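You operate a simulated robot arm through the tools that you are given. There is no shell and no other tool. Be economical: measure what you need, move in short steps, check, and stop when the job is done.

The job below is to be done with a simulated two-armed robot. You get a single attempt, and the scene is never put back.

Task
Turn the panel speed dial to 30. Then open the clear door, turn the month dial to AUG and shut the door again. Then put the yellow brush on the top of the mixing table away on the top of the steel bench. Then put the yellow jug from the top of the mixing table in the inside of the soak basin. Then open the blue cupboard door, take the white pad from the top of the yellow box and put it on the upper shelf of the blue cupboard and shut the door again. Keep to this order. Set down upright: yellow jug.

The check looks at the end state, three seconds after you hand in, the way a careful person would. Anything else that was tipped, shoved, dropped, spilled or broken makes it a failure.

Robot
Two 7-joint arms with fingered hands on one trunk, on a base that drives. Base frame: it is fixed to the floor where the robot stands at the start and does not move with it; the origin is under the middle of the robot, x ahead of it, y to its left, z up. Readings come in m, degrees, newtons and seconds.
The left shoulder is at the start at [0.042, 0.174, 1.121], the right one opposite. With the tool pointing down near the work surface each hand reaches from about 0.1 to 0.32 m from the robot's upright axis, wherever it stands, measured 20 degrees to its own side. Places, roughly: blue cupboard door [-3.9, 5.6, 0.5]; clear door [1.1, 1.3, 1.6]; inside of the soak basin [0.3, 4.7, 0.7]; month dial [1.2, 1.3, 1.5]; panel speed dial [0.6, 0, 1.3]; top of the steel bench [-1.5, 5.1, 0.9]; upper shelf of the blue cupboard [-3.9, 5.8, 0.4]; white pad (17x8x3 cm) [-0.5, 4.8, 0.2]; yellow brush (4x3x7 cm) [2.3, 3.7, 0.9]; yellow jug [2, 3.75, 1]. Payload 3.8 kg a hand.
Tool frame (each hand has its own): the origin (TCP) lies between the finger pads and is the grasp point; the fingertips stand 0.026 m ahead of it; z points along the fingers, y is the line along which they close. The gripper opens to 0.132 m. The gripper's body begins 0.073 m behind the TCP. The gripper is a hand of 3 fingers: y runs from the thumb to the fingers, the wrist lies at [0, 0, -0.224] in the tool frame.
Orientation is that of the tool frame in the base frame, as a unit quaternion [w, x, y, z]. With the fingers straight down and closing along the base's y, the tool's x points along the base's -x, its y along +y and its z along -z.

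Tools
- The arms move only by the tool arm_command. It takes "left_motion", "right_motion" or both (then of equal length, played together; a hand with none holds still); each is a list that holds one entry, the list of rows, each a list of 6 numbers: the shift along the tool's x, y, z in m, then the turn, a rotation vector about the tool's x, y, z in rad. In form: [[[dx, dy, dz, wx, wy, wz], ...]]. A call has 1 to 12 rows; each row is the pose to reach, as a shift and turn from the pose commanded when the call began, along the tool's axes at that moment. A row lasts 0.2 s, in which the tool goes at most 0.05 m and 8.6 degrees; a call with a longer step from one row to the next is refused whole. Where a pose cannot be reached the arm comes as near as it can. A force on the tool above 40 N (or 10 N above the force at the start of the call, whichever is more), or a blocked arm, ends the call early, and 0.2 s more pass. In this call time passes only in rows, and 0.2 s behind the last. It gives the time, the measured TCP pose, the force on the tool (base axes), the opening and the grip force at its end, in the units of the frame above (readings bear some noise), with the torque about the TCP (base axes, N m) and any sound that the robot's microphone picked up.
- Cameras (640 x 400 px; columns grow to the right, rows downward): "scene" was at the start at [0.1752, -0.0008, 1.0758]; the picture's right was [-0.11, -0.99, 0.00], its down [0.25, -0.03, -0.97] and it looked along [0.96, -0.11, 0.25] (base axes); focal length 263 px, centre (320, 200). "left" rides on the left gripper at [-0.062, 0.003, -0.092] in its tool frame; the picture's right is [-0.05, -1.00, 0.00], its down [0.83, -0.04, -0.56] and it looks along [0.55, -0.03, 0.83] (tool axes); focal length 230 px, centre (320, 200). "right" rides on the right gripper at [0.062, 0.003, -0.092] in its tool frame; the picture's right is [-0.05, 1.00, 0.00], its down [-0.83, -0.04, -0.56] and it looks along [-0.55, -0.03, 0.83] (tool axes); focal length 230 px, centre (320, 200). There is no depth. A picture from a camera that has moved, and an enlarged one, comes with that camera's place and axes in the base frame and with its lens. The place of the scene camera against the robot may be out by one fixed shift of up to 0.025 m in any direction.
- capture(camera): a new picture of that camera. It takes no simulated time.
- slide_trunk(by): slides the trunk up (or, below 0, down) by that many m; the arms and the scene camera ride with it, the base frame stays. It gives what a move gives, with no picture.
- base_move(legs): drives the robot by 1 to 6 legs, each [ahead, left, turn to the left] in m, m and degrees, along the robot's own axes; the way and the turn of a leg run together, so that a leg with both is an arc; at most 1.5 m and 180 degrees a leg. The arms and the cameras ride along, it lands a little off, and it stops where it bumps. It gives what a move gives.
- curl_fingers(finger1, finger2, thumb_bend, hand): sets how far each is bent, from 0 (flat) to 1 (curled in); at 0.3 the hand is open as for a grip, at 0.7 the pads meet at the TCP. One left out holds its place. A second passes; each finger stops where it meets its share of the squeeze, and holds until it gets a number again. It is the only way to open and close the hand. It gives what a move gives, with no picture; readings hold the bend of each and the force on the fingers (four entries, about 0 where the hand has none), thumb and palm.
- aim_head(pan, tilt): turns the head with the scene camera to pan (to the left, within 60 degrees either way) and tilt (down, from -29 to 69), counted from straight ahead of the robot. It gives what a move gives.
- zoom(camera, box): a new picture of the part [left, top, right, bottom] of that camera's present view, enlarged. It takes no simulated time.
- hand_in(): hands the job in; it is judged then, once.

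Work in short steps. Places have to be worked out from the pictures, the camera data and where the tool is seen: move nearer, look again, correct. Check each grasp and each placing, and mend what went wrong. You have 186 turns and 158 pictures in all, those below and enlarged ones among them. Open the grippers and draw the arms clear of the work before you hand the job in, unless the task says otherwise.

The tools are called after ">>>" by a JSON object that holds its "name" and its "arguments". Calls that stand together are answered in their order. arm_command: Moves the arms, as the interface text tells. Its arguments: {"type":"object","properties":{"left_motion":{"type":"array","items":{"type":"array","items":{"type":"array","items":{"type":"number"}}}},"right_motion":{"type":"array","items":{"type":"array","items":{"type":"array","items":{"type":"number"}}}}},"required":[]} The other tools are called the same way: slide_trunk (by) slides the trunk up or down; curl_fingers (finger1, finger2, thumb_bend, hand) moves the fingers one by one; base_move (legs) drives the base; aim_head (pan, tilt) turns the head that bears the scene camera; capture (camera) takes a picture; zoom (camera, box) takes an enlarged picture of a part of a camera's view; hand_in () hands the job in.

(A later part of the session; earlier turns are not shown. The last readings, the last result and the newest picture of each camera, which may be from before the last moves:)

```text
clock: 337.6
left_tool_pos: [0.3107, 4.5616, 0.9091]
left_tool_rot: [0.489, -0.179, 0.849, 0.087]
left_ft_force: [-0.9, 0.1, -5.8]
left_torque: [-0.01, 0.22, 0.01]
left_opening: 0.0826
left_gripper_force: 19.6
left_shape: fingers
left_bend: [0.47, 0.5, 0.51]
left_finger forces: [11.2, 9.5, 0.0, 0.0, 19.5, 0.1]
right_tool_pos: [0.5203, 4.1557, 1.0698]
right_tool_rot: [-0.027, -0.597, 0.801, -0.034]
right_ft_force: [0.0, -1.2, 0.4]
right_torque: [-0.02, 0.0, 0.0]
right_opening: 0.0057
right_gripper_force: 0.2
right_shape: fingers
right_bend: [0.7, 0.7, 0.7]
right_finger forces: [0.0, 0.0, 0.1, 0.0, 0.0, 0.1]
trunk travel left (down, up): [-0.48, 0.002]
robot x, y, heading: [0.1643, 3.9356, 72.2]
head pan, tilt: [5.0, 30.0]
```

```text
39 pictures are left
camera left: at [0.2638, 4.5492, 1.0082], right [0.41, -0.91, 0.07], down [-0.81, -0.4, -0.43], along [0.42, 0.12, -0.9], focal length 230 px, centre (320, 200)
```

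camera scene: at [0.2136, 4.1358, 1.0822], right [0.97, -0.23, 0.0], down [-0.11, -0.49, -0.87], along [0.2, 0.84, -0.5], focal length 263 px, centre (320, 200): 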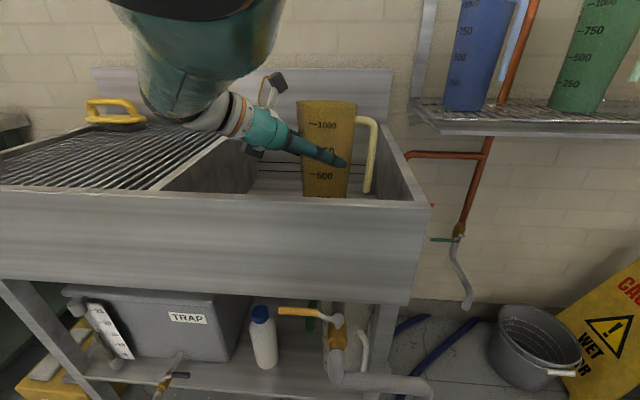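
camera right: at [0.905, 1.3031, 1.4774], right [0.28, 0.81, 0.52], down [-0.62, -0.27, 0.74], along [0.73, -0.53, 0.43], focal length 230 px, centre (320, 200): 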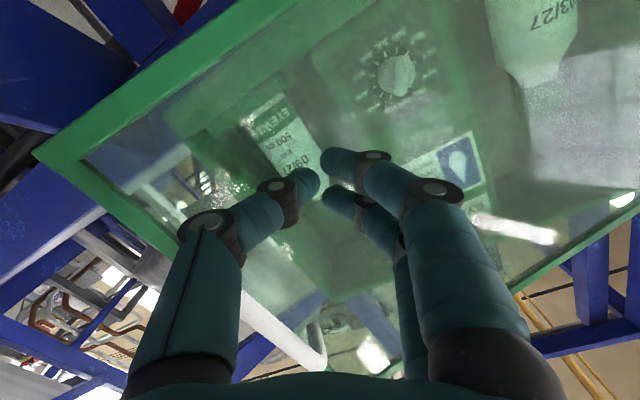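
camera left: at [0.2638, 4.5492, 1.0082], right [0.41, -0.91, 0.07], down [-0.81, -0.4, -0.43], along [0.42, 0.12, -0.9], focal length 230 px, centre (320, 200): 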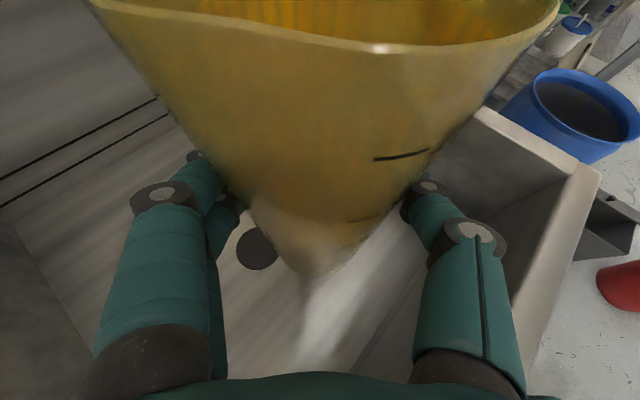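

Jug is inside the bowl, bottom ≈0.76. I continue down in small steps watching force.

>>> {"name": "arm_command", "arguments": {"left_motion": [[[0.013, 0, 0.0076, 0, 0, 0], [0.026, 0, 0.0152, 0, 0, 0], [0.0346, 0.001, 0.0202, 0, 0, 0]]]}}

>>> {"name": "capture", "arguments": {"camera": "left"}}

```text
clock: 338.4
left_tool_pos: [0.3105, 4.5642, 0.8717]
left_tool_rot: [0.49, -0.178, 0.849, 0.09]
left_ft_force: [-0.3, -0.2, -6.1]
left_torque: [0.01, 0.2, 0.05]
left_opening: 0.0831
left_gripper_force: 19.5
left_shape: fingers
left_bend: [0.47, 0.5, 0.51]
left_finger forces: [11.1, 9.1, 0.0, 0.0, 19.4, 0.1]
right_tool_pos: [0.5207, 4.1562, 1.0686]
right_tool_rot: [-0.027, -0.597, 0.801, -0.034]
right_ft_force: [-0.3, 0.1, 0.3]
right_torque: [0.02, -0.02, -0.03]
right_opening: 0.0053
right_gripper_force: 0.0
right_shape: fingers
right_bend: [0.7, 0.7, 0.7]
right_finger forces: [0.1, 0.1, 0.1, 0.1, 0.0, 0.1]
trunk travel left (down, up): [-0.48, 0.002]
robot x, y, heading: [0.1678, 3.937, 71.5]
head pan, tilt: [5.0, 30.0]
```

```text
38 pictures are left
camera left: at [0.2639, 4.5516, 0.9711], right [0.41, -0.91, 0.07], down [-0.81, -0.4, -0.44], along [0.42, 0.13, -0.9], focal length 230 px, centre (320, 200)
```

left: 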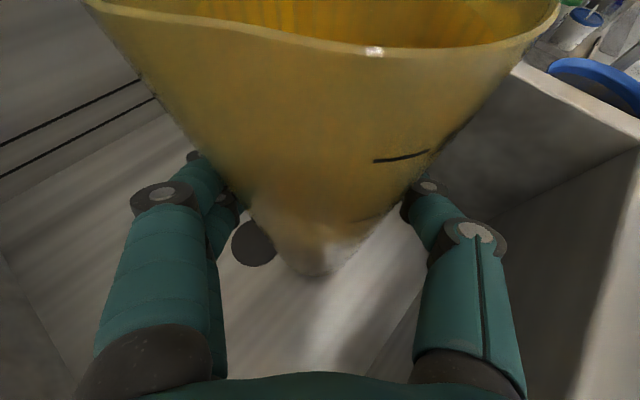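

>>> {"name": "capture", "arguments": {"camera": "scene"}}

```text
37 pictures are left
camera scene: at [0.2079, 4.1318, 1.0674], right [0.98, -0.17, 0.0], down [-0.11, -0.63, -0.77], along [0.13, 0.76, -0.64], focal length 263 px, centre (320, 200)
```

scene: 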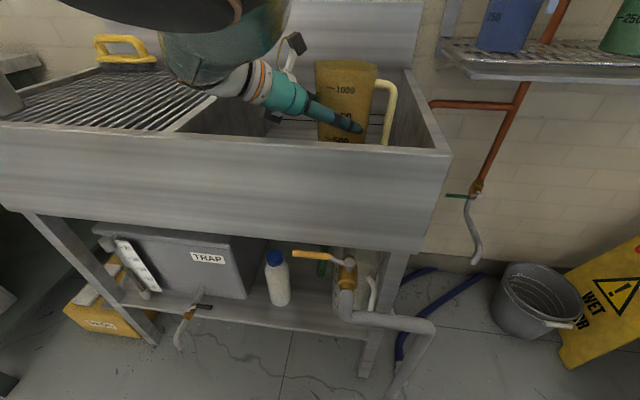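

The elbow is leaning on the head, so I lower the rest with the trunk in small steps.

>>> {"name": "slide_trunk", "arguments": {"by": -0.03}}

>>> {"name": "zoom", "arguments": {"camera": "scene", "box": [160, 20, 460, 200]}}

```text
clock: 339.1
left_tool_pos: [0.3109, 4.5647, 0.8387]
left_tool_rot: [0.489, -0.179, 0.849, 0.088]
left_ft_force: [0.5, 1.3, -5.7]
left_torque: [-0.03, 0.16, 0.01]
left_opening: 0.0832
left_gripper_force: 19.5
left_shape: fingers
left_bend: [0.47, 0.5, 0.51]
left_finger forces: [11.3, 8.9, 0.0, 0.1, 19.6, 0.0]
right_tool_pos: [0.5205, 4.1559, 1.0389]
right_tool_rot: [-0.028, -0.597, 0.801, -0.034]
right_ft_force: [-0.1, 1.0, -0.2]
right_torque: [-0.03, -0.01, 0.01]
right_opening: 0.0057
right_gripper_force: 0.0
right_shape: fingers
right_bend: [0.7, 0.7, 0.7]
right_finger forces: [0.0, 0.1, 0.0, 0.0, 0.1, 0.0]
trunk travel left (down, up): [-0.45, 0.032]
robot x, y, heading: [0.1649, 3.9369, 71.8]
head pan, tilt: [5.0, 30.0]
```

```text
2.13 times, centred on (310, 110) of scene
camera zoom: at [0.2131, 4.1338, 1.0393], right [0.97, -0.23, 0.0], down [-0.11, -0.49, -0.87], along [0.2, 0.84, -0.5], focal length 560 px, centre (341, 392)
```

zoom: 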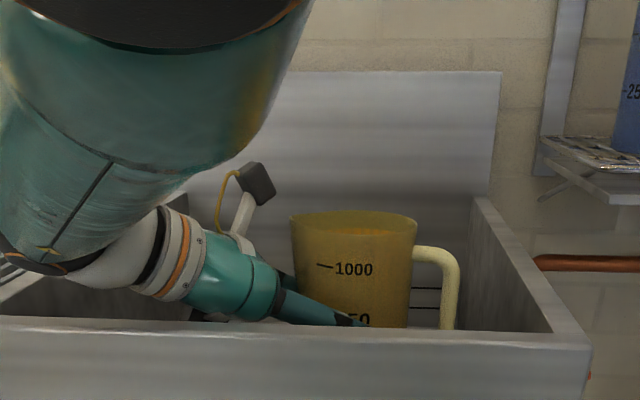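

>>> {"name": "slide_trunk", "arguments": {"by": -0.02}}

>>> {"name": "capture", "arguments": {"camera": "left"}}

```text
clock: 339.8
left_tool_pos: [0.3105, 4.5644, 0.8252]
left_tool_rot: [0.492, -0.177, 0.847, 0.092]
left_ft_force: [-2.7, -2.9, 24.6]
left_torque: [0.08, -0.41, 0.03]
left_opening: 0.0831
left_gripper_force: 19.7
left_shape: fingers
left_bend: [0.48, 0.51, 0.51]
left_finger forces: [9.9, 8.9, 0.0, 0.0, 20.4, 0.0]
right_tool_pos: [0.5181, 4.1539, 1.0205]
right_tool_rot: [-0.027, -0.598, 0.801, -0.034]
right_ft_force: [0.3, 0.5, -0.5]
right_torque: [0.0, 0.0, 0.02]
right_opening: 0.0055
right_gripper_force: 0.0
right_shape: fingers
right_bend: [0.7, 0.7, 0.7]
right_finger forces: [0.0, 0.0, 0.0, 0.0, 0.1, 0.1]
trunk travel left (down, up): [-0.43, 0.052]
robot x, y, heading: [0.1673, 3.9361, 71.6]
head pan, tilt: [5.0, 30.0]
```

```text
35 pictures are left
camera left: at [0.2639, 4.5501, 0.9244], right [0.41, -0.91, 0.06], down [-0.8, -0.4, -0.44], along [0.43, 0.13, -0.89], focal length 230 px, centre (320, 200)
```

left: 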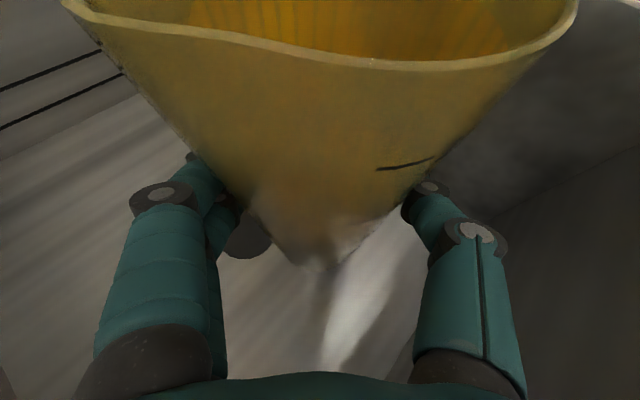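

The jug rests on the bowl floor (30 N support). I relax slightly, open the hand and withdraw along the tool axis.

>>> {"name": "slide_trunk", "arguments": {"by": 0.004}}

>>> {"name": "curl_fingers", "arguments": {"hand": "left", "finger1": 0.22, "finger2": 0.22, "thumb_bend": 0.22}}

>>> {"name": "capture", "arguments": {"camera": "left"}}

```text
clock: 340.3
left_tool_pos: [0.3117, 4.5638, 0.8267]
left_tool_rot: [0.491, -0.178, 0.848, 0.091]
left_ft_force: [1.8, 3.6, 16.9]
left_torque: [0.25, -0.27, 0.05]
left_opening: 0.0833
left_gripper_force: 19.0
left_shape: fingers
left_bend: [0.48, 0.5, 0.52]
left_finger forces: [11.3, 9.1, 0.0, 0.0, 18.1, 0.1]
right_tool_pos: [0.5199, 4.1543, 1.0227]
right_tool_rot: [-0.027, -0.598, 0.801, -0.033]
right_ft_force: [-0.2, 0.7, 0.7]
right_torque: [-0.03, 0.0, 0.01]
right_opening: 0.0056
right_gripper_force: 0.0
right_shape: fingers
right_bend: [0.7, 0.7, 0.7]
right_finger forces: [0.0, 0.1, 0.0, 0.0, 0.0, 0.0]
trunk travel left (down, up): [-0.434, 0.048]
robot x, y, heading: [0.1634, 3.9376, 71.7]
head pan, tilt: [5.0, 30.0]
```

```text
clock: 341.3
left_tool_pos: [0.3098, 4.5641, 0.8247]
left_tool_rot: [0.489, -0.179, 0.849, 0.088]
left_ft_force: [-0.1, 0.2, -0.7]
left_torque: [0.0, 0.02, -0.01]
left_opening: 0.1504
left_gripper_force: 0.0
left_shape: fingers
left_bend: [0.22, 0.22, 0.22]
left_finger forces: [0.0, 0.2, 0.0, 0.1, 0.1, 0.1]
right_tool_pos: [0.5197, 4.1554, 1.0232]
right_tool_rot: [-0.027, -0.597, 0.801, -0.033]
right_ft_force: [-0.3, -0.7, 0.4]
right_torque: [0.02, -0.01, -0.02]
right_opening: 0.0056
right_gripper_force: 0.0
right_shape: fingers
right_bend: [0.7, 0.7, 0.7]
right_finger forces: [0.0, 0.0, 0.1, 0.1, 0.0, 0.0]
trunk travel left (down, up): [-0.434, 0.048]
robot x, y, heading: [0.1651, 3.9364, 71.9]
head pan, tilt: [5.0, 30.0]
```

```text
34 pictures are left
camera left: at [0.2636, 4.5502, 0.923], right [0.41, -0.91, 0.07], down [-0.81, -0.4, -0.44], along [0.42, 0.12, -0.9], focal length 230 px, centre (320, 200)
```

left: 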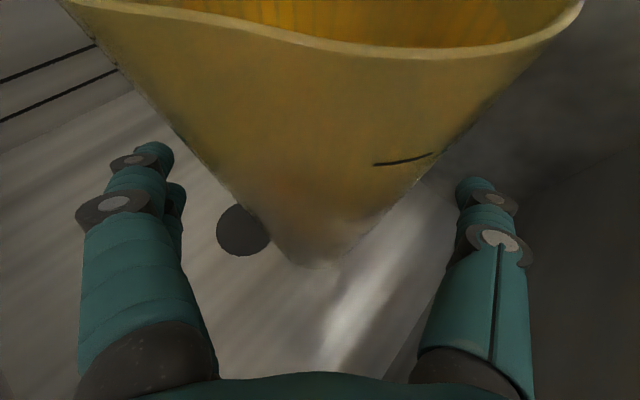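

Released cleanly; jug stands on its own. I withdraw.

>>> {"name": "arm_command", "arguments": {"left_motion": [[[0, 0, -0.035, 0, 0, 0], [0, 0, -0.07, 0, 0, 0], [0, 0, -0.105, 0, 0, 0], [-0.02, 0, -0.14, 0, 0, 0], [-0.05, 0, -0.165, 0, 0, 0]]]}}

>>> {"name": "base_move", "arguments": {"legs": [[-0.5, 0, 0]]}}

>>> {"name": "capture", "arguments": {"camera": "scene"}}

```text
clock: 342.5
left_tool_pos: [0.2009, 4.5194, 0.9495]
left_tool_rot: [0.489, -0.179, 0.849, 0.087]
left_ft_force: [0.8, -0.1, -0.3]
left_torque: [-0.01, -0.01, -0.05]
left_opening: 0.1506
left_gripper_force: 0.1
left_shape: fingers
left_bend: [0.22, 0.22, 0.22]
left_finger forces: [0.1, 0.0, 0.0, 0.0, 0.0, 0.0]
right_tool_pos: [0.5205, 4.1559, 1.0229]
right_tool_rot: [-0.028, -0.597, 0.801, -0.034]
right_ft_force: [0.2, 0.1, 0.1]
right_torque: [0.01, -0.02, 0.01]
right_opening: 0.0055
right_gripper_force: 0.0
right_shape: fingers
right_bend: [0.7, 0.7, 0.7]
right_finger forces: [0.1, 0.1, 0.1, 0.0, 0.1, 0.0]
trunk travel left (down, up): [-0.434, 0.048]
robot x, y, heading: [0.1677, 3.9364, 71.7]
head pan, tilt: [5.0, 30.0]
```

```text
clock: 345.5
left_tool_pos: [0.0435, 4.0408, 0.951]
left_tool_rot: [0.489, -0.179, 0.849, 0.089]
left_ft_force: [-0.4, -0.8, -0.2]
left_torque: [0.0, 0.03, -0.03]
left_opening: 0.1507
left_gripper_force: 0.0
left_shape: fingers
left_bend: [0.22, 0.22, 0.22]
left_finger forces: [0.0, 0.0, 0.0, 0.1, 0.0, 0.0]
right_tool_pos: [0.3637, 3.678, 1.0237]
right_tool_rot: [-0.028, -0.598, 0.801, -0.033]
right_ft_force: [0.3, 0.1, 0.5]
right_torque: [0.04, 0.01, 0.0]
right_opening: 0.0054
right_gripper_force: 0.1
right_shape: fingers
right_bend: [0.7, 0.7, 0.7]
right_finger forces: [0.0, 0.0, 0.1, 0.0, 0.0, 0.0]
trunk travel left (down, up): [-0.434, 0.048]
robot x, y, heading: [0.0117, 3.457, 71.8]
head pan, tilt: [5.0, 30.0]
```

```text
33 pictures are left
camera scene: at [0.0556, 3.6529, 1.0175], right [0.97, -0.23, 0.0], down [-0.11, -0.49, -0.87], along [0.2, 0.84, -0.5], focal length 263 px, centre (320, 200)
```

scene: 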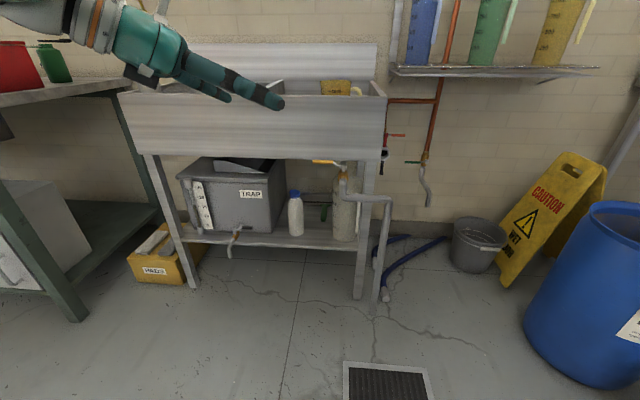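

The jug stands in the basin. Now toward the blue cupboard: I back off and travel left, then look.

>>> {"name": "base_move", "arguments": {"legs": [[-0.4, 0, 0], [0, 1.5, 0], [0, 1.5, 0]]}}

>>> {"name": "aim_head", "arguments": {"pan": 40, "tilt": 12}}

>>> {"name": "capture", "arguments": {"camera": "scene"}}

```text
clock: 373.6
left_tool_pos: [-2.8845, 4.6123, 0.9506]
left_tool_rot: [0.492, -0.166, 0.851, 0.082]
left_ft_force: [0.3, 0.2, 0.0]
left_torque: [0.0, -0.02, -0.04]
left_opening: 0.151
left_gripper_force: 0.1
left_shape: fingers
left_bend: [0.22, 0.22, 0.22]
left_finger forces: [0.0, 0.0, 0.0, 0.1, 0.1, 0.1]
right_tool_pos: [-2.576, 4.2395, 1.0225]
right_tool_rot: [-0.028, -0.587, 0.808, -0.033]
right_ft_force: [-0.6, 0.4, 0.3]
right_torque: [0.02, 0.01, -0.01]
right_opening: 0.0057
right_gripper_force: 0.0
right_shape: fingers
right_bend: [0.7, 0.7, 0.7]
right_finger forces: [0.0, 0.0, 0.0, 0.0, 0.0, 0.2]
trunk travel left (down, up): [-0.434, 0.048]
robot x, y, heading: [-2.9364, 4.0307, 70.3]
head pan, tilt: [5.0, 30.0]
```

```text
clock: 374.6
left_tool_pos: [-2.8847, 4.6138, 0.9512]
left_tool_rot: [0.491, -0.167, 0.851, 0.083]
left_ft_force: [0.7, -0.7, -0.6]
left_torque: [-0.04, 0.01, 0.01]
left_opening: 0.151
left_gripper_force: 0.0
left_shape: fingers
left_bend: [0.22, 0.22, 0.22]
left_finger forces: [0.1, 0.1, 0.0, 0.0, 0.1, 0.1]
right_tool_pos: [-2.5753, 4.2399, 1.0229]
right_tool_rot: [-0.027, -0.587, 0.809, -0.033]
right_ft_force: [-0.2, 1.8, -0.1]
right_torque: [0.02, 0.01, -0.01]
right_opening: 0.0055
right_gripper_force: 0.1
right_shape: fingers
right_bend: [0.7, 0.7, 0.7]
right_finger forces: [0.1, 0.0, 0.1, 0.1, 0.0, 0.0]
trunk travel left (down, up): [-0.434, 0.048]
robot x, y, heading: [-2.9359, 4.03, 70.4]
head pan, tilt: [40.0, 12.0]
```

```text
32 pictures are left
camera scene: at [-2.9397, 4.2239, 1.0465], right [0.94, 0.35, 0.0], down [0.07, -0.2, -0.98], along [-0.34, 0.92, -0.21], focal length 263 px, centre (320, 200)
```

scene: 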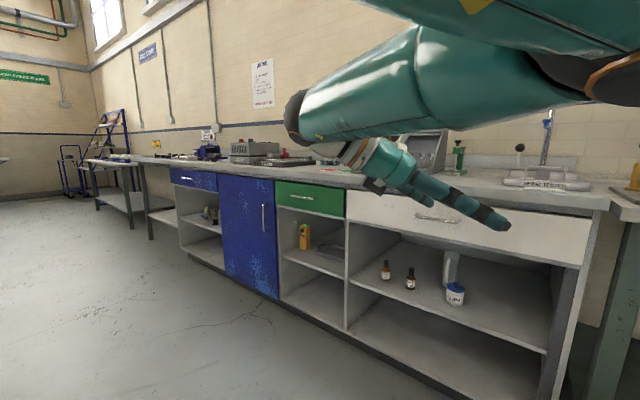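

The blue door is on the bench ahead-left: handle on its right, hinge left, front face ≈1.1 m ahead, handle z≈0.62. I point the right hand forward, open it, and lower the trunk.

>>> {"name": "arm_command", "arguments": {"right_motion": [[[-0.036, 0.0045, -0.0055, 0, -0.1428, 0], [-0.073, 0.009, -0.011, 0, -0.2856, 0], [-0.109, 0.0136, -0.0164, 0, -0.4284, 0], [-0.145, 0.018, -0.0218, 0, -0.5712, 0], [-0.182, 0.0227, -0.0273, 0, -0.714, 0], [-0.218, 0.027, -0.0327, 0, -0.8568, 0], [-0.2545, 0.0318, -0.0382, 0, -0.9996, 0], [-0.291, 0.036, -0.0436, 0, -1.1424, 0], [-0.327, 0.041, -0.049, 0, -1.2852, 0], [-0.3636, 0.0455, -0.0545, 0, -1.428, 0], [-0.4, 0.05, -0.06, 0, -1.5708, 0]]]}}

>>> {"name": "slide_trunk", "arguments": {"by": -0.42}}

>>> {"name": "curl_fingers", "arguments": {"hand": "right", "finger1": 0.35, "finger2": 0.35, "thumb_bend": 0.35}}

```text
clock: 377.0
left_tool_pos: [-2.8843, 4.6138, 0.9502]
left_tool_rot: [0.49, -0.168, 0.851, 0.082]
left_ft_force: [1.0, 0.6, -0.4]
left_torque: [-0.01, -0.01, -0.04]
left_opening: 0.1509
left_gripper_force: 0.1
left_shape: fingers
left_bend: [0.22, 0.22, 0.22]
left_finger forces: [0.1, 0.1, 0.0, 0.0, 0.0, 0.0]
right_tool_pos: [-2.4977, 4.6409, 1.0477]
right_tool_rot: [0.553, -0.438, 0.591, 0.392]
right_ft_force: [0.2, 0.8, -0.6]
right_torque: [0.0, 0.0, -0.02]
right_opening: 0.0058
right_gripper_force: 0.1
right_shape: fingers
right_bend: [0.7, 0.7, 0.7]
right_finger forces: [0.1, 0.1, 0.1, 0.0, 0.1, 0.0]
trunk travel left (down, up): [-0.434, 0.048]
robot x, y, heading: [-2.9357, 4.0286, 70.3]
head pan, tilt: [40.0, 12.0]
```

```text
refused: -0.42 is not a number from -0.4 to 0.4
```

```text
clock: 378.0
left_tool_pos: [-2.885, 4.6138, 0.9511]
left_tool_rot: [0.491, -0.168, 0.851, 0.083]
left_ft_force: [0.6, 0.3, -0.2]
left_torque: [0.03, 0.0, -0.01]
left_opening: 0.1508
left_gripper_force: 0.0
left_shape: fingers
left_bend: [0.22, 0.22, 0.22]
left_finger forces: [0.1, 0.1, 0.1, 0.0, 0.0, 0.1]
right_tool_pos: [-2.4995, 4.6415, 1.049]
right_tool_rot: [0.551, -0.439, 0.591, 0.392]
right_ft_force: [-0.2, -0.1, -0.6]
right_torque: [-0.01, -0.01, -0.01]
right_opening: 0.118
right_gripper_force: 0.1
right_shape: fingers
right_bend: [0.35, 0.35, 0.35]
right_finger forces: [0.0, 0.1, 0.0, 0.0, 0.0, 0.0]
trunk travel left (down, up): [-0.434, 0.048]
robot x, y, heading: [-2.9358, 4.0294, 70.3]
head pan, tilt: [40.0, 12.0]
```

Trunk slide is limited to 0.4 per call. I lower by 0.4, tuck the left hand out of the door's swing, and drive left to face the handle.

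>>> {"name": "slide_trunk", "arguments": {"by": -0.4}}

>>> {"name": "arm_command", "arguments": {"left_motion": [[[0.0245, 0.001, -0.042, 0, 0, 0], [0.049, 0.0025, -0.084, 0, 0, 0], [0.0735, 0.004, -0.126, 0, 0, 0], [0.098, 0.005, -0.168, 0, 0, 0], [0.1225, 0.006, -0.21, 0, 0, 0], [0.147, 0.0075, -0.252, 0, 0, 0], [0.1715, 0.009, -0.294, 0, 0, 0], [0.196, 0.01, -0.336, 0, 0, 0]]]}}

>>> {"name": "base_move", "arguments": {"legs": [[0, 1.4, 1.0]]}}

>>> {"name": "aim_head", "arguments": {"pan": -10, "tilt": 5}}

>>> {"name": "capture", "arguments": {"camera": "scene"}}

```text
clock: 381.8
left_tool_pos: [-2.8851, 4.6134, 0.5509]
left_tool_rot: [0.491, -0.167, 0.851, 0.082]
left_ft_force: [0.4, 0.2, 0.3]
left_torque: [0.0, 0.0, -0.02]
left_opening: 0.1508
left_gripper_force: 0.0
left_shape: fingers
left_bend: [0.22, 0.22, 0.22]
left_finger forces: [0.0, 0.0, 0.0, 0.1, 0.1, 0.1]
right_tool_pos: [-2.5004, 4.6386, 0.6485]
right_tool_rot: [0.553, -0.437, 0.591, 0.391]
right_ft_force: [0.3, -0.4, -0.2]
right_torque: [-0.02, 0.0, 0.0]
right_opening: 0.1178
right_gripper_force: 0.1
right_shape: fingers
right_bend: [0.35, 0.35, 0.35]
right_finger forces: [0.0, 0.1, 0.1, 0.1, 0.1, 0.0]
trunk travel left (down, up): [-0.034, 0.448]
robot x, y, heading: [-2.9341, 4.0298, 70.5]
head pan, tilt: [40.0, 12.0]
```

```text
clock: 383.6
left_tool_pos: [-3.252, 4.4801, 0.5507]
left_tool_rot: [0.49, -0.166, 0.852, 0.081]
left_ft_force: [0.4, 0.9, 1.0]
left_torque: [-0.04, -0.02, 0.01]
left_opening: 0.1509
left_gripper_force: 0.1
left_shape: fingers
left_bend: [0.22, 0.22, 0.22]
left_finger forces: [0.1, 0.0, 0.0, 0.0, 0.0, 0.1]
right_tool_pos: [-2.4993, 4.6389, 0.6485]
right_tool_rot: [0.552, -0.439, 0.591, 0.392]
right_ft_force: [-0.5, -0.6, -0.1]
right_torque: [-0.01, -0.01, 0.01]
right_opening: 0.1177
right_gripper_force: 0.0
right_shape: fingers
right_bend: [0.35, 0.35, 0.35]
right_finger forces: [0.0, 0.0, 0.0, 0.1, 0.1, 0.1]
trunk travel left (down, up): [-0.034, 0.448]
robot x, y, heading: [-2.9349, 4.0289, 70.4]
head pan, tilt: [40.0, 12.0]
```

```text
clock: 396.1
left_tool_pos: [-4.5839, 4.9372, 0.552]
left_tool_rot: [0.49, -0.174, 0.85, 0.086]
left_ft_force: [0.3, 0.6, 0.1]
left_torque: [-0.01, -0.01, 0.01]
left_opening: 0.1508
left_gripper_force: 0.0
left_shape: fingers
left_bend: [0.22, 0.22, 0.22]
left_finger forces: [0.1, 0.0, 0.0, 0.1, 0.1, 0.1]
right_tool_pos: [-3.836, 5.108, 0.6475]
right_tool_rot: [0.549, -0.443, 0.588, 0.396]
right_ft_force: [0.3, -0.3, 0.0]
right_torque: [-0.02, -0.03, 0.0]
right_opening: 0.1175
right_gripper_force: 0.0
right_shape: fingers
right_bend: [0.35, 0.35, 0.35]
right_finger forces: [0.1, 0.1, 0.0, 0.0, 0.0, 0.0]
trunk travel left (down, up): [-0.034, 0.448]
robot x, y, heading: [-4.2607, 4.4923, 71.3]
head pan, tilt: [40.0, 12.0]
```

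```text
clock: 397.3
left_tool_pos: [-4.5852, 4.9378, 0.5505]
left_tool_rot: [0.49, -0.175, 0.85, 0.087]
left_ft_force: [0.4, -0.1, -0.4]
left_torque: [0.0, -0.01, -0.01]
left_opening: 0.1508
left_gripper_force: 0.0
left_shape: fingers
left_bend: [0.22, 0.22, 0.22]
left_finger forces: [0.1, 0.0, 0.1, 0.0, 0.1, 0.0]
right_tool_pos: [-3.8363, 5.109, 0.6489]
right_tool_rot: [0.548, -0.444, 0.588, 0.396]
right_ft_force: [-1.0, 0.2, 0.4]
right_torque: [-0.02, 0.02, 0.0]
right_opening: 0.1175
right_gripper_force: 0.0
right_shape: fingers
right_bend: [0.35, 0.35, 0.35]
right_finger forces: [0.0, 0.0, 0.0, 0.0, 0.0, 0.0]
trunk travel left (down, up): [-0.034, 0.448]
robot x, y, heading: [-4.2586, 4.4934, 71.5]
head pan, tilt: [-10.0, 5.0]
```

```text
31 pictures are left
camera scene: at [-4.1935, 4.6734, 0.6381], right [0.88, -0.48, 0.0], down [-0.04, -0.08, -1.0], along [0.48, 0.87, -0.09], focal length 263 px, centre (320, 200)
```

scene: 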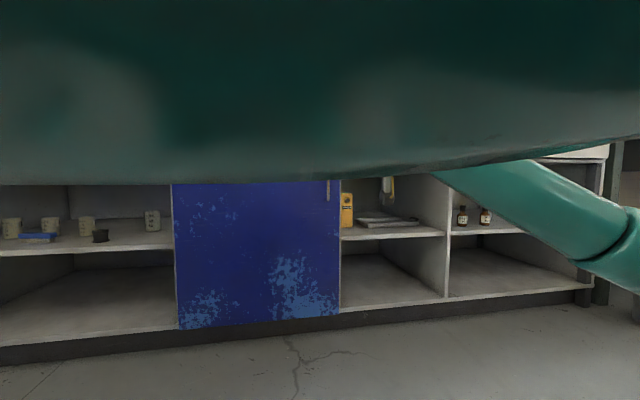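

The arm hides the upper half, so I use the right hand camera.

>>> {"name": "capture", "arguments": {"camera": "right"}}

```text
30 pictures are left
camera right: at [-3.8659, 5.0152, 0.5947], right [-0.95, 0.3, 0.03], down [-0.12, -0.47, 0.88], along [0.27, 0.83, 0.48], focal length 230 px, centre (320, 200)
```

right: 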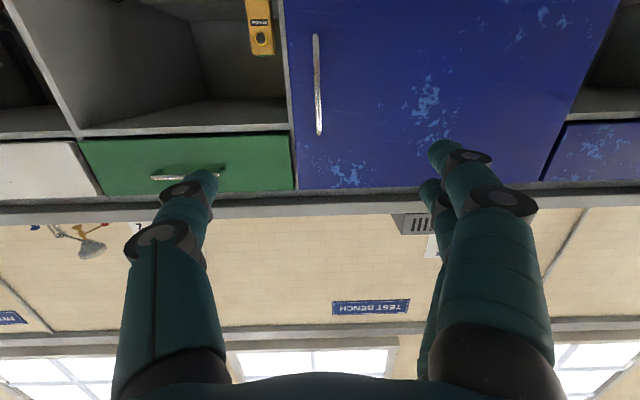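

Handle mid is ≈[-3.713, 5.494, 0.612], straight ahead of the hand by 0.40. I drive forward 0.35 and look.

>>> {"name": "base_move", "arguments": {"legs": [[0.35, 0, 0]]}}

>>> {"name": "capture", "arguments": {"camera": "right"}}

```text
clock: 399.6
left_tool_pos: [-4.475, 5.2655, 0.5515]
left_tool_rot: [0.49, -0.176, 0.85, 0.088]
left_ft_force: [-0.2, 0.8, -0.3]
left_torque: [-0.04, 0.0, -0.01]
left_opening: 0.1509
left_gripper_force: 0.1
left_shape: fingers
left_bend: [0.22, 0.22, 0.22]
left_finger forces: [0.0, 0.0, 0.1, 0.0, 0.0, 0.0]
right_tool_pos: [-3.7267, 5.4382, 0.6476]
right_tool_rot: [0.548, -0.444, 0.588, 0.396]
right_ft_force: [-0.2, 0.2, -0.3]
right_torque: [-0.01, 0.01, -0.01]
right_opening: 0.1177
right_gripper_force: 0.1
right_shape: fingers
right_bend: [0.35, 0.35, 0.35]
right_finger forces: [0.0, 0.0, 0.0, 0.0, 0.0, 0.1]
trunk travel left (down, up): [-0.034, 0.448]
robot x, y, heading: [-4.145, 4.817, 71.4]
head pan, tilt: [-10.0, 5.0]
```

```text
29 pictures are left
camera right: at [-3.7565, 5.3456, 0.5946], right [-0.96, 0.29, 0.03], down [-0.12, -0.47, 0.88], along [0.27, 0.83, 0.48], focal length 230 px, centre (320, 200)
```

right: 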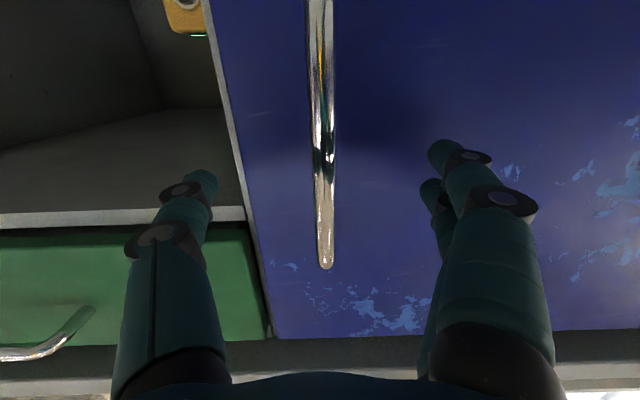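

Handle centred, ~5.5 cm ahead. I advance with the arm for force feedback.

>>> {"name": "arm_command", "arguments": {"right_motion": [[[0, 0.001, 0.025, 0, 0, 0], [0, 0.001, 0.045, 0, 0, 0], [0, 0.001, 0.055, 0, 0, 0]]]}}

>>> {"name": "curl_fingers", "arguments": {"hand": "right", "finger1": 0.7, "finger2": 0.7, "thumb_bend": 0.7}}

>>> {"name": "capture", "arguments": {"camera": "right"}}

```text
clock: 400.0
left_tool_pos: [-4.4734, 5.2662, 0.5523]
left_tool_rot: [0.491, -0.174, 0.849, 0.087]
left_ft_force: [-1.2, 0.2, 0.3]
left_torque: [0.01, 0.01, -0.02]
left_opening: 0.1508
left_gripper_force: 0.0
left_shape: fingers
left_bend: [0.22, 0.22, 0.22]
left_finger forces: [0.0, 0.0, 0.1, 0.0, 0.0, 0.0]
right_tool_pos: [-3.7238, 5.4564, 0.6472]
right_tool_rot: [0.547, -0.446, 0.585, 0.399]
right_ft_force: [-2.0, -15.9, 0.3]
right_torque: [0.16, 0.03, 1.13]
right_opening: 0.1191
right_gripper_force: 8.2
right_shape: fingers
right_bend: [0.34, 0.33, 0.35]
right_finger forces: [3.0, 12.8, 0.0, 0.0, 0.1, 0.0]
trunk travel left (down, up): [-0.034, 0.448]
robot x, y, heading: [-4.1481, 4.8226, 71.4]
head pan, tilt: [-10.0, 5.0]
stopped in row 2 (right hand): the force on the tool passed its limit at 69 N (the readings are from after the stop); the commanded pose is now the measured one
```

```text
clock: 400.8
left_tool_pos: [-4.4736, 5.265, 0.5525]
left_tool_rot: [0.491, -0.173, 0.849, 0.088]
left_ft_force: [-0.4, 0.7, 0.4]
left_torque: [0.01, 0.01, -0.01]
left_opening: 0.1511
left_gripper_force: 0.2
left_shape: fingers
left_bend: [0.22, 0.22, 0.22]
left_finger forces: [0.1, 0.1, 0.0, 0.1, 0.1, 0.0]
right_tool_pos: [-3.7245, 5.454, 0.6473]
right_tool_rot: [0.547, -0.447, 0.584, 0.399]
right_ft_force: [-1.8, -23.7, 0.7]
right_torque: [0.03, 0.02, 1.64]
right_opening: 0.104
right_gripper_force: 18.3
right_shape: fingers
right_bend: [0.42, 0.38, 0.46]
right_finger forces: [12.7, 11.9, 0.1, 0.1, 12.6, 0.0]
trunk travel left (down, up): [-0.034, 0.448]
robot x, y, heading: [-4.1519, 4.8194, 71.2]
head pan, tilt: [-10.0, 5.0]
stopped (right hand): the force on the tool passed its limit at 41 N (the readings are from after the stop); the commanded pose is now the measured one
```

```text
28 pictures are left
camera right: at [-3.7532, 5.361, 0.5934], right [-0.96, 0.29, 0.03], down [-0.11, -0.47, 0.87], along [0.26, 0.83, 0.48], focal length 230 px, centre (320, 200)
```

right: 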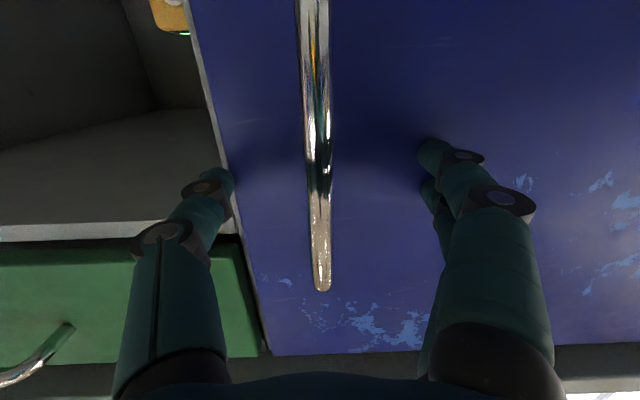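

The finger tips press on the door. I back off 1.5 cm and close again.

>>> {"name": "arm_command", "arguments": {"right_motion": [[[0, 0, -0.016, 0, 0, 0]]]}}

>>> {"name": "curl_fingers", "arguments": {"hand": "right", "finger1": 0.7, "finger2": 0.7, "thumb_bend": 0.7}}

>>> {"name": "capture", "arguments": {"camera": "right"}}

```text
clock: 401.2
left_tool_pos: [-4.4747, 5.2657, 0.5519]
left_tool_rot: [0.49, -0.174, 0.85, 0.087]
left_ft_force: [0.1, 0.5, -0.2]
left_torque: [0.02, 0.01, 0.01]
left_opening: 0.1509
left_gripper_force: 0.0
left_shape: fingers
left_bend: [0.22, 0.22, 0.22]
left_finger forces: [0.0, 0.0, 0.0, 0.1, 0.0, 0.1]
right_tool_pos: [-3.728, 5.4422, 0.6461]
right_tool_rot: [0.548, -0.445, 0.587, 0.396]
right_ft_force: [6.3, -1.2, 0.5]
right_torque: [-0.02, 0.08, -0.2]
right_opening: 0.0685
right_gripper_force: 3.3
right_shape: fingers
right_bend: [0.52, 0.49, 0.51]
right_finger forces: [0.0, 0.0, 0.0, 0.0, 6.8, 0.0]
trunk travel left (down, up): [-0.034, 0.448]
robot x, y, heading: [-4.1491, 4.8228, 71.3]
head pan, tilt: [-10.0, 5.0]
```

```text
clock: 402.2
left_tool_pos: [-4.4725, 5.2654, 0.5512]
left_tool_rot: [0.489, -0.175, 0.85, 0.087]
left_ft_force: [0.5, -1.0, 0.5]
left_torque: [-0.01, 0.0, 0.03]
left_opening: 0.1505
left_gripper_force: 0.1
left_shape: fingers
left_bend: [0.22, 0.22, 0.22]
left_finger forces: [0.0, 0.0, 0.0, 0.1, 0.0, 0.1]
right_tool_pos: [-3.726, 5.4414, 0.6462]
right_tool_rot: [0.548, -0.444, 0.587, 0.397]
right_ft_force: [16.8, -5.0, -0.4]
right_torque: [0.04, 0.13, -0.56]
right_opening: 0.0395
right_gripper_force: 8.9
right_shape: fingers
right_bend: [0.7, 0.7, 0.55]
right_finger forces: [0.0, 0.0, 0.0, 0.0, 18.0, 0.0]
trunk travel left (down, up): [-0.034, 0.448]
robot x, y, heading: [-4.1532, 4.8189, 71.3]
head pan, tilt: [-10.0, 5.0]
```

```text
27 pictures are left
camera right: at [-3.7559, 5.3477, 0.593], right [-0.96, 0.29, 0.03], down [-0.12, -0.47, 0.88], along [0.27, 0.83, 0.48], focal length 230 px, centre (320, 200)
```

right: 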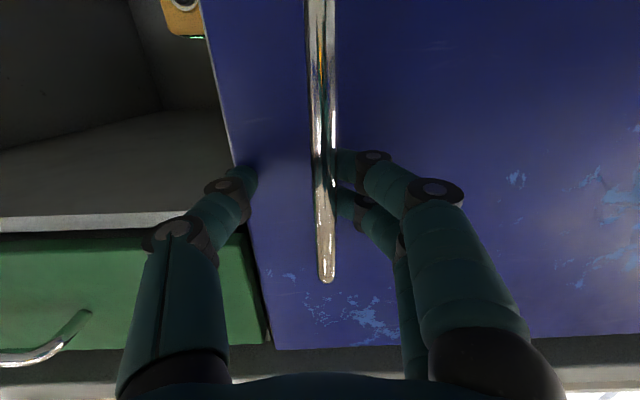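

The two fingers are hooked behind the bar; the thumb is jammed on the door's edge. I relax the thumb and pull back with the base.

>>> {"name": "curl_fingers", "arguments": {"hand": "right", "thumb_bend": 0.4}}

>>> {"name": "base_move", "arguments": {"legs": [[-0.1, 0.01, 0], [-0.08, 0.025, 0]]}}

>>> {"name": "capture", "arguments": {"camera": "right"}}

```text
clock: 403.2
left_tool_pos: [-4.4743, 5.2644, 0.5513]
left_tool_rot: [0.491, -0.174, 0.849, 0.087]
left_ft_force: [0.4, -0.1, 0.5]
left_torque: [0.01, -0.03, 0.03]
left_opening: 0.1508
left_gripper_force: 0.0
left_shape: fingers
left_bend: [0.22, 0.22, 0.22]
left_finger forces: [0.1, 0.1, 0.0, 0.0, 0.1, 0.1]
right_tool_pos: [-3.7282, 5.4414, 0.6463]
right_tool_rot: [0.547, -0.447, 0.585, 0.399]
right_ft_force: [-0.6, -0.4, 0.1]
right_torque: [0.02, -0.01, 0.01]
right_opening: 0.0526
right_gripper_force: 0.1
right_shape: fingers
right_bend: [0.7, 0.7, 0.4]
right_finger forces: [0.1, 0.1, 0.1, 0.1, 0.1, 0.0]
trunk travel left (down, up): [-0.034, 0.448]
robot x, y, heading: [-4.1501, 4.8195, 71.4]
head pan, tilt: [-10.0, 5.0]
```

```text
clock: 405.1
left_tool_pos: [-4.5652, 5.1076, 0.5507]
left_tool_rot: [0.49, -0.173, 0.85, 0.086]
left_ft_force: [1.0, 0.1, 0.4]
left_torque: [-0.01, 0.01, 0.0]
left_opening: 0.1505
left_gripper_force: 0.1
left_shape: fingers
left_bend: [0.22, 0.22, 0.22]
left_finger forces: [0.1, 0.1, 0.0, 0.1, 0.1, 0.0]
right_tool_pos: [-3.8181, 5.283, 0.6465]
right_tool_rot: [0.547, -0.447, 0.586, 0.398]
right_ft_force: [-0.8, 0.5, -2.2]
right_torque: [-0.04, -0.03, -0.17]
right_opening: 0.0613
right_gripper_force: 3.4
right_shape: fingers
right_bend: [0.67, 0.68, 0.39]
right_finger forces: [2.8, 1.9, 0.1, 0.0, 3.3, 0.0]
trunk travel left (down, up): [-0.034, 0.448]
robot x, y, heading: [-4.2476, 4.6652, 71.6]
head pan, tilt: [-10.0, 5.0]
```

```text
26 pictures are left
camera right: at [-3.8476, 5.1895, 0.5934], right [-0.96, 0.29, 0.03], down [-0.11, -0.47, 0.88], along [0.27, 0.83, 0.48], focal length 230 px, centre (320, 200)
```

right: 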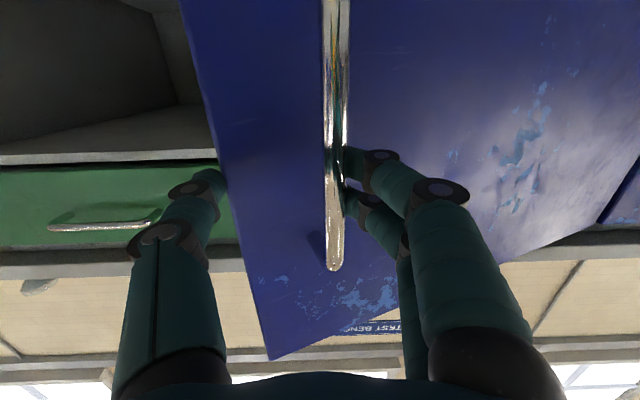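

Opening well. I continue along the arc to ~50°.

>>> {"name": "base_move", "arguments": {"legs": [[-0.08, 0.045, 0], [-0.06, 0.06, 0]]}}

>>> {"name": "curl_fingers", "arguments": {"hand": "right", "finger1": 0.3, "finger2": 0.3, "thumb_bend": 0.3}}

>>> {"name": "base_move", "arguments": {"legs": [[-0.12, 0, 0], [0, -0.17, 0]]}}

>>> {"name": "capture", "arguments": {"camera": "right"}}

```text
clock: 407.0
left_tool_pos: [-4.7081, 5.0083, 0.5523]
left_tool_rot: [0.489, -0.175, 0.85, 0.088]
left_ft_force: [0.4, 0.5, -0.6]
left_torque: [-0.02, 0.01, -0.05]
left_opening: 0.1511
left_gripper_force: 0.0
left_shape: fingers
left_bend: [0.22, 0.22, 0.22]
left_finger forces: [0.1, 0.0, 0.1, 0.0, 0.1, 0.0]
right_tool_pos: [-3.96, 5.1843, 0.6455]
right_tool_rot: [0.547, -0.446, 0.588, 0.396]
right_ft_force: [12.3, -19.1, -5.7]
right_torque: [0.07, 0.53, -1.35]
right_opening: 0.0798
right_gripper_force: 10.3
right_shape: fingers
right_bend: [0.7, 0.7, 0.31]
right_finger forces: [0.0, 0.1, 0.0, 0.1, 21.9, 0.1]
trunk travel left (down, up): [-0.034, 0.448]
robot x, y, heading: [-4.3855, 4.5651, 71.5]
head pan, tilt: [-10.0, 5.0]
```

```text
clock: 408.0
left_tool_pos: [-4.7093, 5.0107, 0.5528]
left_tool_rot: [0.49, -0.175, 0.85, 0.087]
left_ft_force: [-0.4, -0.4, -0.5]
left_torque: [0.02, 0.03, 0.03]
left_opening: 0.1508
left_gripper_force: 0.1
left_shape: fingers
left_bend: [0.22, 0.22, 0.22]
left_finger forces: [0.0, 0.0, 0.0, 0.0, 0.0, 0.0]
right_tool_pos: [-3.9606, 5.1847, 0.646]
right_tool_rot: [0.547, -0.446, 0.588, 0.396]
right_ft_force: [5.0, -6.6, -2.5]
right_torque: [0.04, 0.26, -0.57]
right_opening: 0.1452
right_gripper_force: 4.9
right_shape: fingers
right_bend: [0.3, 0.3, 0.24]
right_finger forces: [0.0, 0.0, 0.1, 0.0, 9.4, 0.1]
trunk travel left (down, up): [-0.034, 0.448]
robot x, y, heading: [-4.3828, 4.564, 71.1]
head pan, tilt: [-10.0, 5.0]
```

```text
clock: 410.9
left_tool_pos: [-4.5839, 4.8409, 0.5508]
left_tool_rot: [0.49, -0.173, 0.85, 0.086]
left_ft_force: [-0.2, -0.2, -0.5]
left_torque: [0.0, 0.01, -0.01]
left_opening: 0.1509
left_gripper_force: 0.0
left_shape: fingers
left_bend: [0.22, 0.22, 0.22]
left_finger forces: [0.0, 0.1, 0.0, 0.1, 0.0, 0.0]
right_tool_pos: [-3.8365, 5.0149, 0.6468]
right_tool_rot: [0.547, -0.445, 0.588, 0.395]
right_ft_force: [0.2, 0.2, -0.2]
right_torque: [0.0, 0.04, 0.04]
right_opening: 0.1345
right_gripper_force: 0.0
right_shape: fingers
right_bend: [0.3, 0.3, 0.3]
right_finger forces: [0.0, 0.0, 0.0, 0.0, 0.0, 0.0]
trunk travel left (down, up): [-0.034, 0.448]
robot x, y, heading: [-4.2641, 4.3955, 71.0]
head pan, tilt: [-10.0, 5.0]
```

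```text
25 pictures are left
camera right: at [-3.8663, 4.9209, 0.5931], right [-0.95, 0.3, 0.03], down [-0.12, -0.47, 0.88], along [0.27, 0.83, 0.48], focal length 230 px, centre (320, 200)
```

right: 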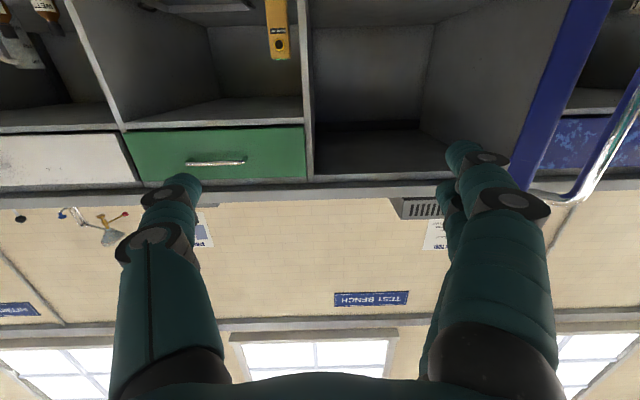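

The door is wide open (~85°). Now for the pad I'll use the left hand: back off, tuck the right hand down, and turn the left hand to face forward.

>>> {"name": "base_move", "arguments": {"legs": [[-0.4, 0, 0]]}}

>>> {"name": "arm_command", "arguments": {"right_motion": [[[0.005, -0.0045, -0.036, 0, 0.1428, 0], [0.011, -0.009, -0.073, 0, 0.2856, 0], [0.0164, -0.0136, -0.109, 0, 0.4284, 0], [0.0218, -0.018, -0.145, 0, 0.5712, 0], [0.0273, -0.0227, -0.182, 0, 0.714, 0], [0.0327, -0.027, -0.218, 0, 0.8568, 0], [0.0382, -0.0318, -0.2545, 0, 0.9996, 0], [0.0436, -0.036, -0.291, 0, 1.1424, 0], [0.049, -0.041, -0.327, 0, 1.2852, 0], [0.0545, -0.0455, -0.3636, 0, 1.428, 0], [0.06, -0.05, -0.4, 0, 1.5708, 0]]]}}

>>> {"name": "arm_command", "arguments": {"left_motion": [[[-0.023, -0.0015, 0.0394, -0.1073, -0.003, -0.0629], [-0.046, -0.003, 0.0789, -0.2146, -0.006, -0.1257], [-0.069, -0.0045, 0.1183, -0.3219, -0.009, -0.1886], [-0.092, -0.006, 0.1577, -0.4291, -0.012, -0.2514], [-0.115, -0.0075, 0.1971, -0.5364, -0.015, -0.3143], [-0.138, -0.009, 0.2366, -0.6437, -0.018, -0.3771], [-0.161, -0.0104, 0.276, -0.751, -0.021, -0.44]]]}}

```text
clock: 413.4
left_tool_pos: [-4.715, 4.4614, 0.551]
left_tool_rot: [0.49, -0.173, 0.85, 0.086]
left_ft_force: [-0.1, -0.5, 0.0]
left_torque: [0.0, 0.02, -0.05]
left_opening: 0.151
left_gripper_force: 0.1
left_shape: fingers
left_bend: [0.22, 0.22, 0.22]
left_finger forces: [0.1, 0.0, 0.1, 0.0, 0.0, 0.0]
right_tool_pos: [-3.9668, 4.6358, 0.6466]
right_tool_rot: [0.547, -0.446, 0.588, 0.396]
right_ft_force: [0.0, -0.4, 0.2]
right_torque: [-0.02, -0.01, -0.04]
right_opening: 0.1344
right_gripper_force: 0.1
right_shape: fingers
right_bend: [0.3, 0.3, 0.3]
right_finger forces: [0.0, 0.0, 0.0, 0.1, 0.0, 0.0]
trunk travel left (down, up): [-0.034, 0.448]
robot x, y, heading: [-4.3895, 4.018, 71.3]
head pan, tilt: [-10.0, 5.0]
```

```text
clock: 416.1
left_tool_pos: [-4.7144, 4.4617, 0.5517]
left_tool_rot: [0.49, -0.175, 0.85, 0.087]
left_ft_force: [0.0, -0.1, 0.4]
left_torque: [0.01, 0.0, -0.01]
left_opening: 0.1508
left_gripper_force: 0.1
left_shape: fingers
left_bend: [0.22, 0.22, 0.22]
left_finger forces: [0.1, 0.1, 0.0, 0.0, 0.0, 0.0]
right_tool_pos: [-4.0432, 4.2722, 0.6869]
right_tool_rot: [0.075, -0.616, 0.78, 0.078]
right_ft_force: [-0.4, -1.2, -0.9]
right_torque: [-0.02, 0.02, 0.0]
right_opening: 0.1346
right_gripper_force: 0.0
right_shape: fingers
right_bend: [0.3, 0.3, 0.3]
right_finger forces: [0.0, 0.0, 0.0, 0.0, 0.0, 0.1]
right hand out of reach, approached as far as the arm can: row 4, 5, 6, 7, 8, 9, 10, 11
trunk travel left (down, up): [-0.034, 0.448]
robot x, y, heading: [-4.3926, 4.0146, 71.3]
head pan, tilt: [-10.0, 5.0]
stopped in row 11 (right hand): the arm was blocked; the commanded pose is now the measured one
```

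```text
clock: 417.9
left_tool_pos: [-4.4643, 4.6701, 0.5434]
left_tool_rot: [0.411, -0.589, 0.635, 0.286]
left_ft_force: [-0.6, 0.6, 0.5]
left_torque: [0.02, 0.01, 0.01]
left_opening: 0.1511
left_gripper_force: 0.0
left_shape: fingers
left_bend: [0.22, 0.22, 0.22]
left_finger forces: [0.0, 0.0, 0.1, 0.1, 0.1, 0.0]
left hand out of reach, approached as far as the arm can: row 3, 4, 5, 6, 7
right_tool_pos: [-4.0428, 4.2722, 0.6863]
right_tool_rot: [0.076, -0.616, 0.78, 0.077]
right_ft_force: [-1.1, -0.2, -0.5]
right_torque: [-0.05, -0.02, 0.03]
right_opening: 0.1343
right_gripper_force: 0.1
right_shape: fingers
right_bend: [0.3, 0.3, 0.3]
right_finger forces: [0.0, 0.0, 0.0, 0.0, 0.0, 0.0]
trunk travel left (down, up): [-0.034, 0.448]
robot x, y, heading: [-4.3914, 4.0156, 71.3]
head pan, tilt: [-10.0, 5.0]
stopped in row 7 (left hand): the arm was blocked; the commanded pose is now the measured one
```

Left hand now faces forward. I level/pitch it a bit more and drive right to the yellow box.

>>> {"name": "arm_command", "arguments": {"left_motion": [[[0, 0, 0, 0.031, 0.091, 0.065], [0, 0, 0, 0.063, 0.182, 0.13], [0, 0, 0, 0.094, 0.273, 0.195]]]}}

>>> {"name": "base_move", "arguments": {"legs": [[0, -1.3, 0], [0, -1.3, 0], [0, -1.1, 0], [0.75, 0, 0]]}}

>>> {"name": "capture", "arguments": {"camera": "left"}}

>>> {"name": "capture", "arguments": {"camera": "scene"}}

```text
clock: 418.6
left_tool_pos: [-4.4644, 4.6711, 0.5434]
left_tool_rot: [0.318, -0.537, 0.752, 0.212]
left_ft_force: [0.3, -0.1, 0.4]
left_torque: [-0.01, -0.03, 0.01]
left_opening: 0.151
left_gripper_force: 0.0
left_shape: fingers
left_bend: [0.22, 0.22, 0.22]
left_finger forces: [0.1, 0.1, 0.0, 0.0, 0.0, 0.0]
right_tool_pos: [-4.0417, 4.2713, 0.686]
right_tool_rot: [0.077, -0.617, 0.78, 0.076]
right_ft_force: [0.4, 0.0, -0.7]
right_torque: [-0.03, 0.0, -0.01]
right_opening: 0.1345
right_gripper_force: 0.0
right_shape: fingers
right_bend: [0.3, 0.3, 0.3]
right_finger forces: [0.0, 0.1, 0.0, 0.1, 0.0, 0.1]
trunk travel left (down, up): [-0.034, 0.448]
robot x, y, heading: [-4.3927, 4.0147, 71.5]
head pan, tilt: [-10.0, 5.0]
```

```text
clock: 454.6
left_tool_pos: [-0.719, 4.1671, 0.5428]
left_tool_rot: [0.319, -0.533, 0.755, 0.21]
left_ft_force: [0.0, -0.7, -0.2]
left_torque: [0.01, -0.03, -0.02]
left_opening: 0.151
left_gripper_force: 0.1
left_shape: fingers
left_bend: [0.22, 0.22, 0.22]
left_finger forces: [0.0, 0.0, 0.1, 0.0, 0.1, 0.1]
right_tool_pos: [-0.3024, 3.7644, 0.6856]
right_tool_rot: [0.077, -0.612, 0.783, 0.077]
right_ft_force: [-0.1, 0.3, 0.6]
right_torque: [0.02, 0.03, 0.0]
right_opening: 0.1345
right_gripper_force: 0.0
right_shape: fingers
right_bend: [0.3, 0.3, 0.3]
right_finger forces: [0.0, 0.0, 0.1, 0.0, 0.0, 0.1]
trunk travel left (down, up): [-0.034, 0.448]
robot x, y, heading: [-0.6546, 3.5103, 70.8]
head pan, tilt: [-10.0, 5.0]
```

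```text
24 pictures are left
camera left: at [-0.7322, 4.1492, 0.6516], right [0.95, -0.31, 0.06], down [-0.29, -0.94, -0.19], along [0.12, 0.17, -0.98], focal length 230 px, centre (320, 200)
```

left: 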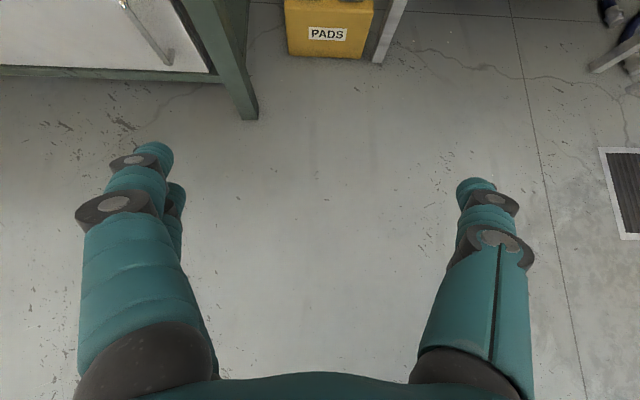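

```text
23 pictures are left
camera scene: at [-0.5845, 3.6916, 0.6381], right [0.87, -0.49, 0.0], down [-0.04, -0.08, -1.0], along [0.49, 0.87, -0.09], focal length 263 px, centre (320, 200)
```

scene: 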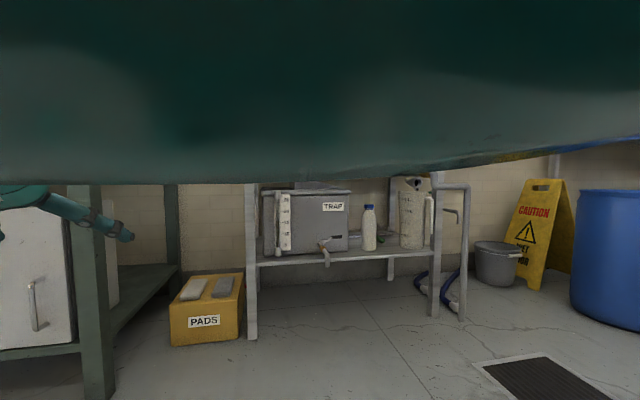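

>>> {"name": "zoom", "arguments": {"camera": "scene", "box": [160, 260, 260, 350]}}

```text
4.44 times, centred on (210, 305) of scene
camera zoom: at [-0.5845, 3.6916, 0.6381], right [0.87, -0.49, 0.0], down [-0.04, -0.08, -1.0], along [0.49, 0.87, -0.09], focal length 1168 px, centre (809, -267)
```

zoom: 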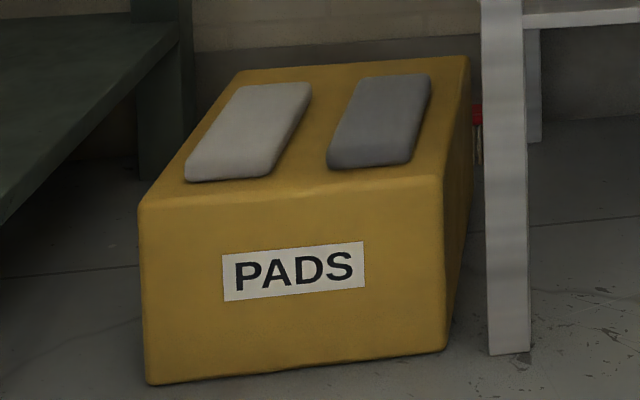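

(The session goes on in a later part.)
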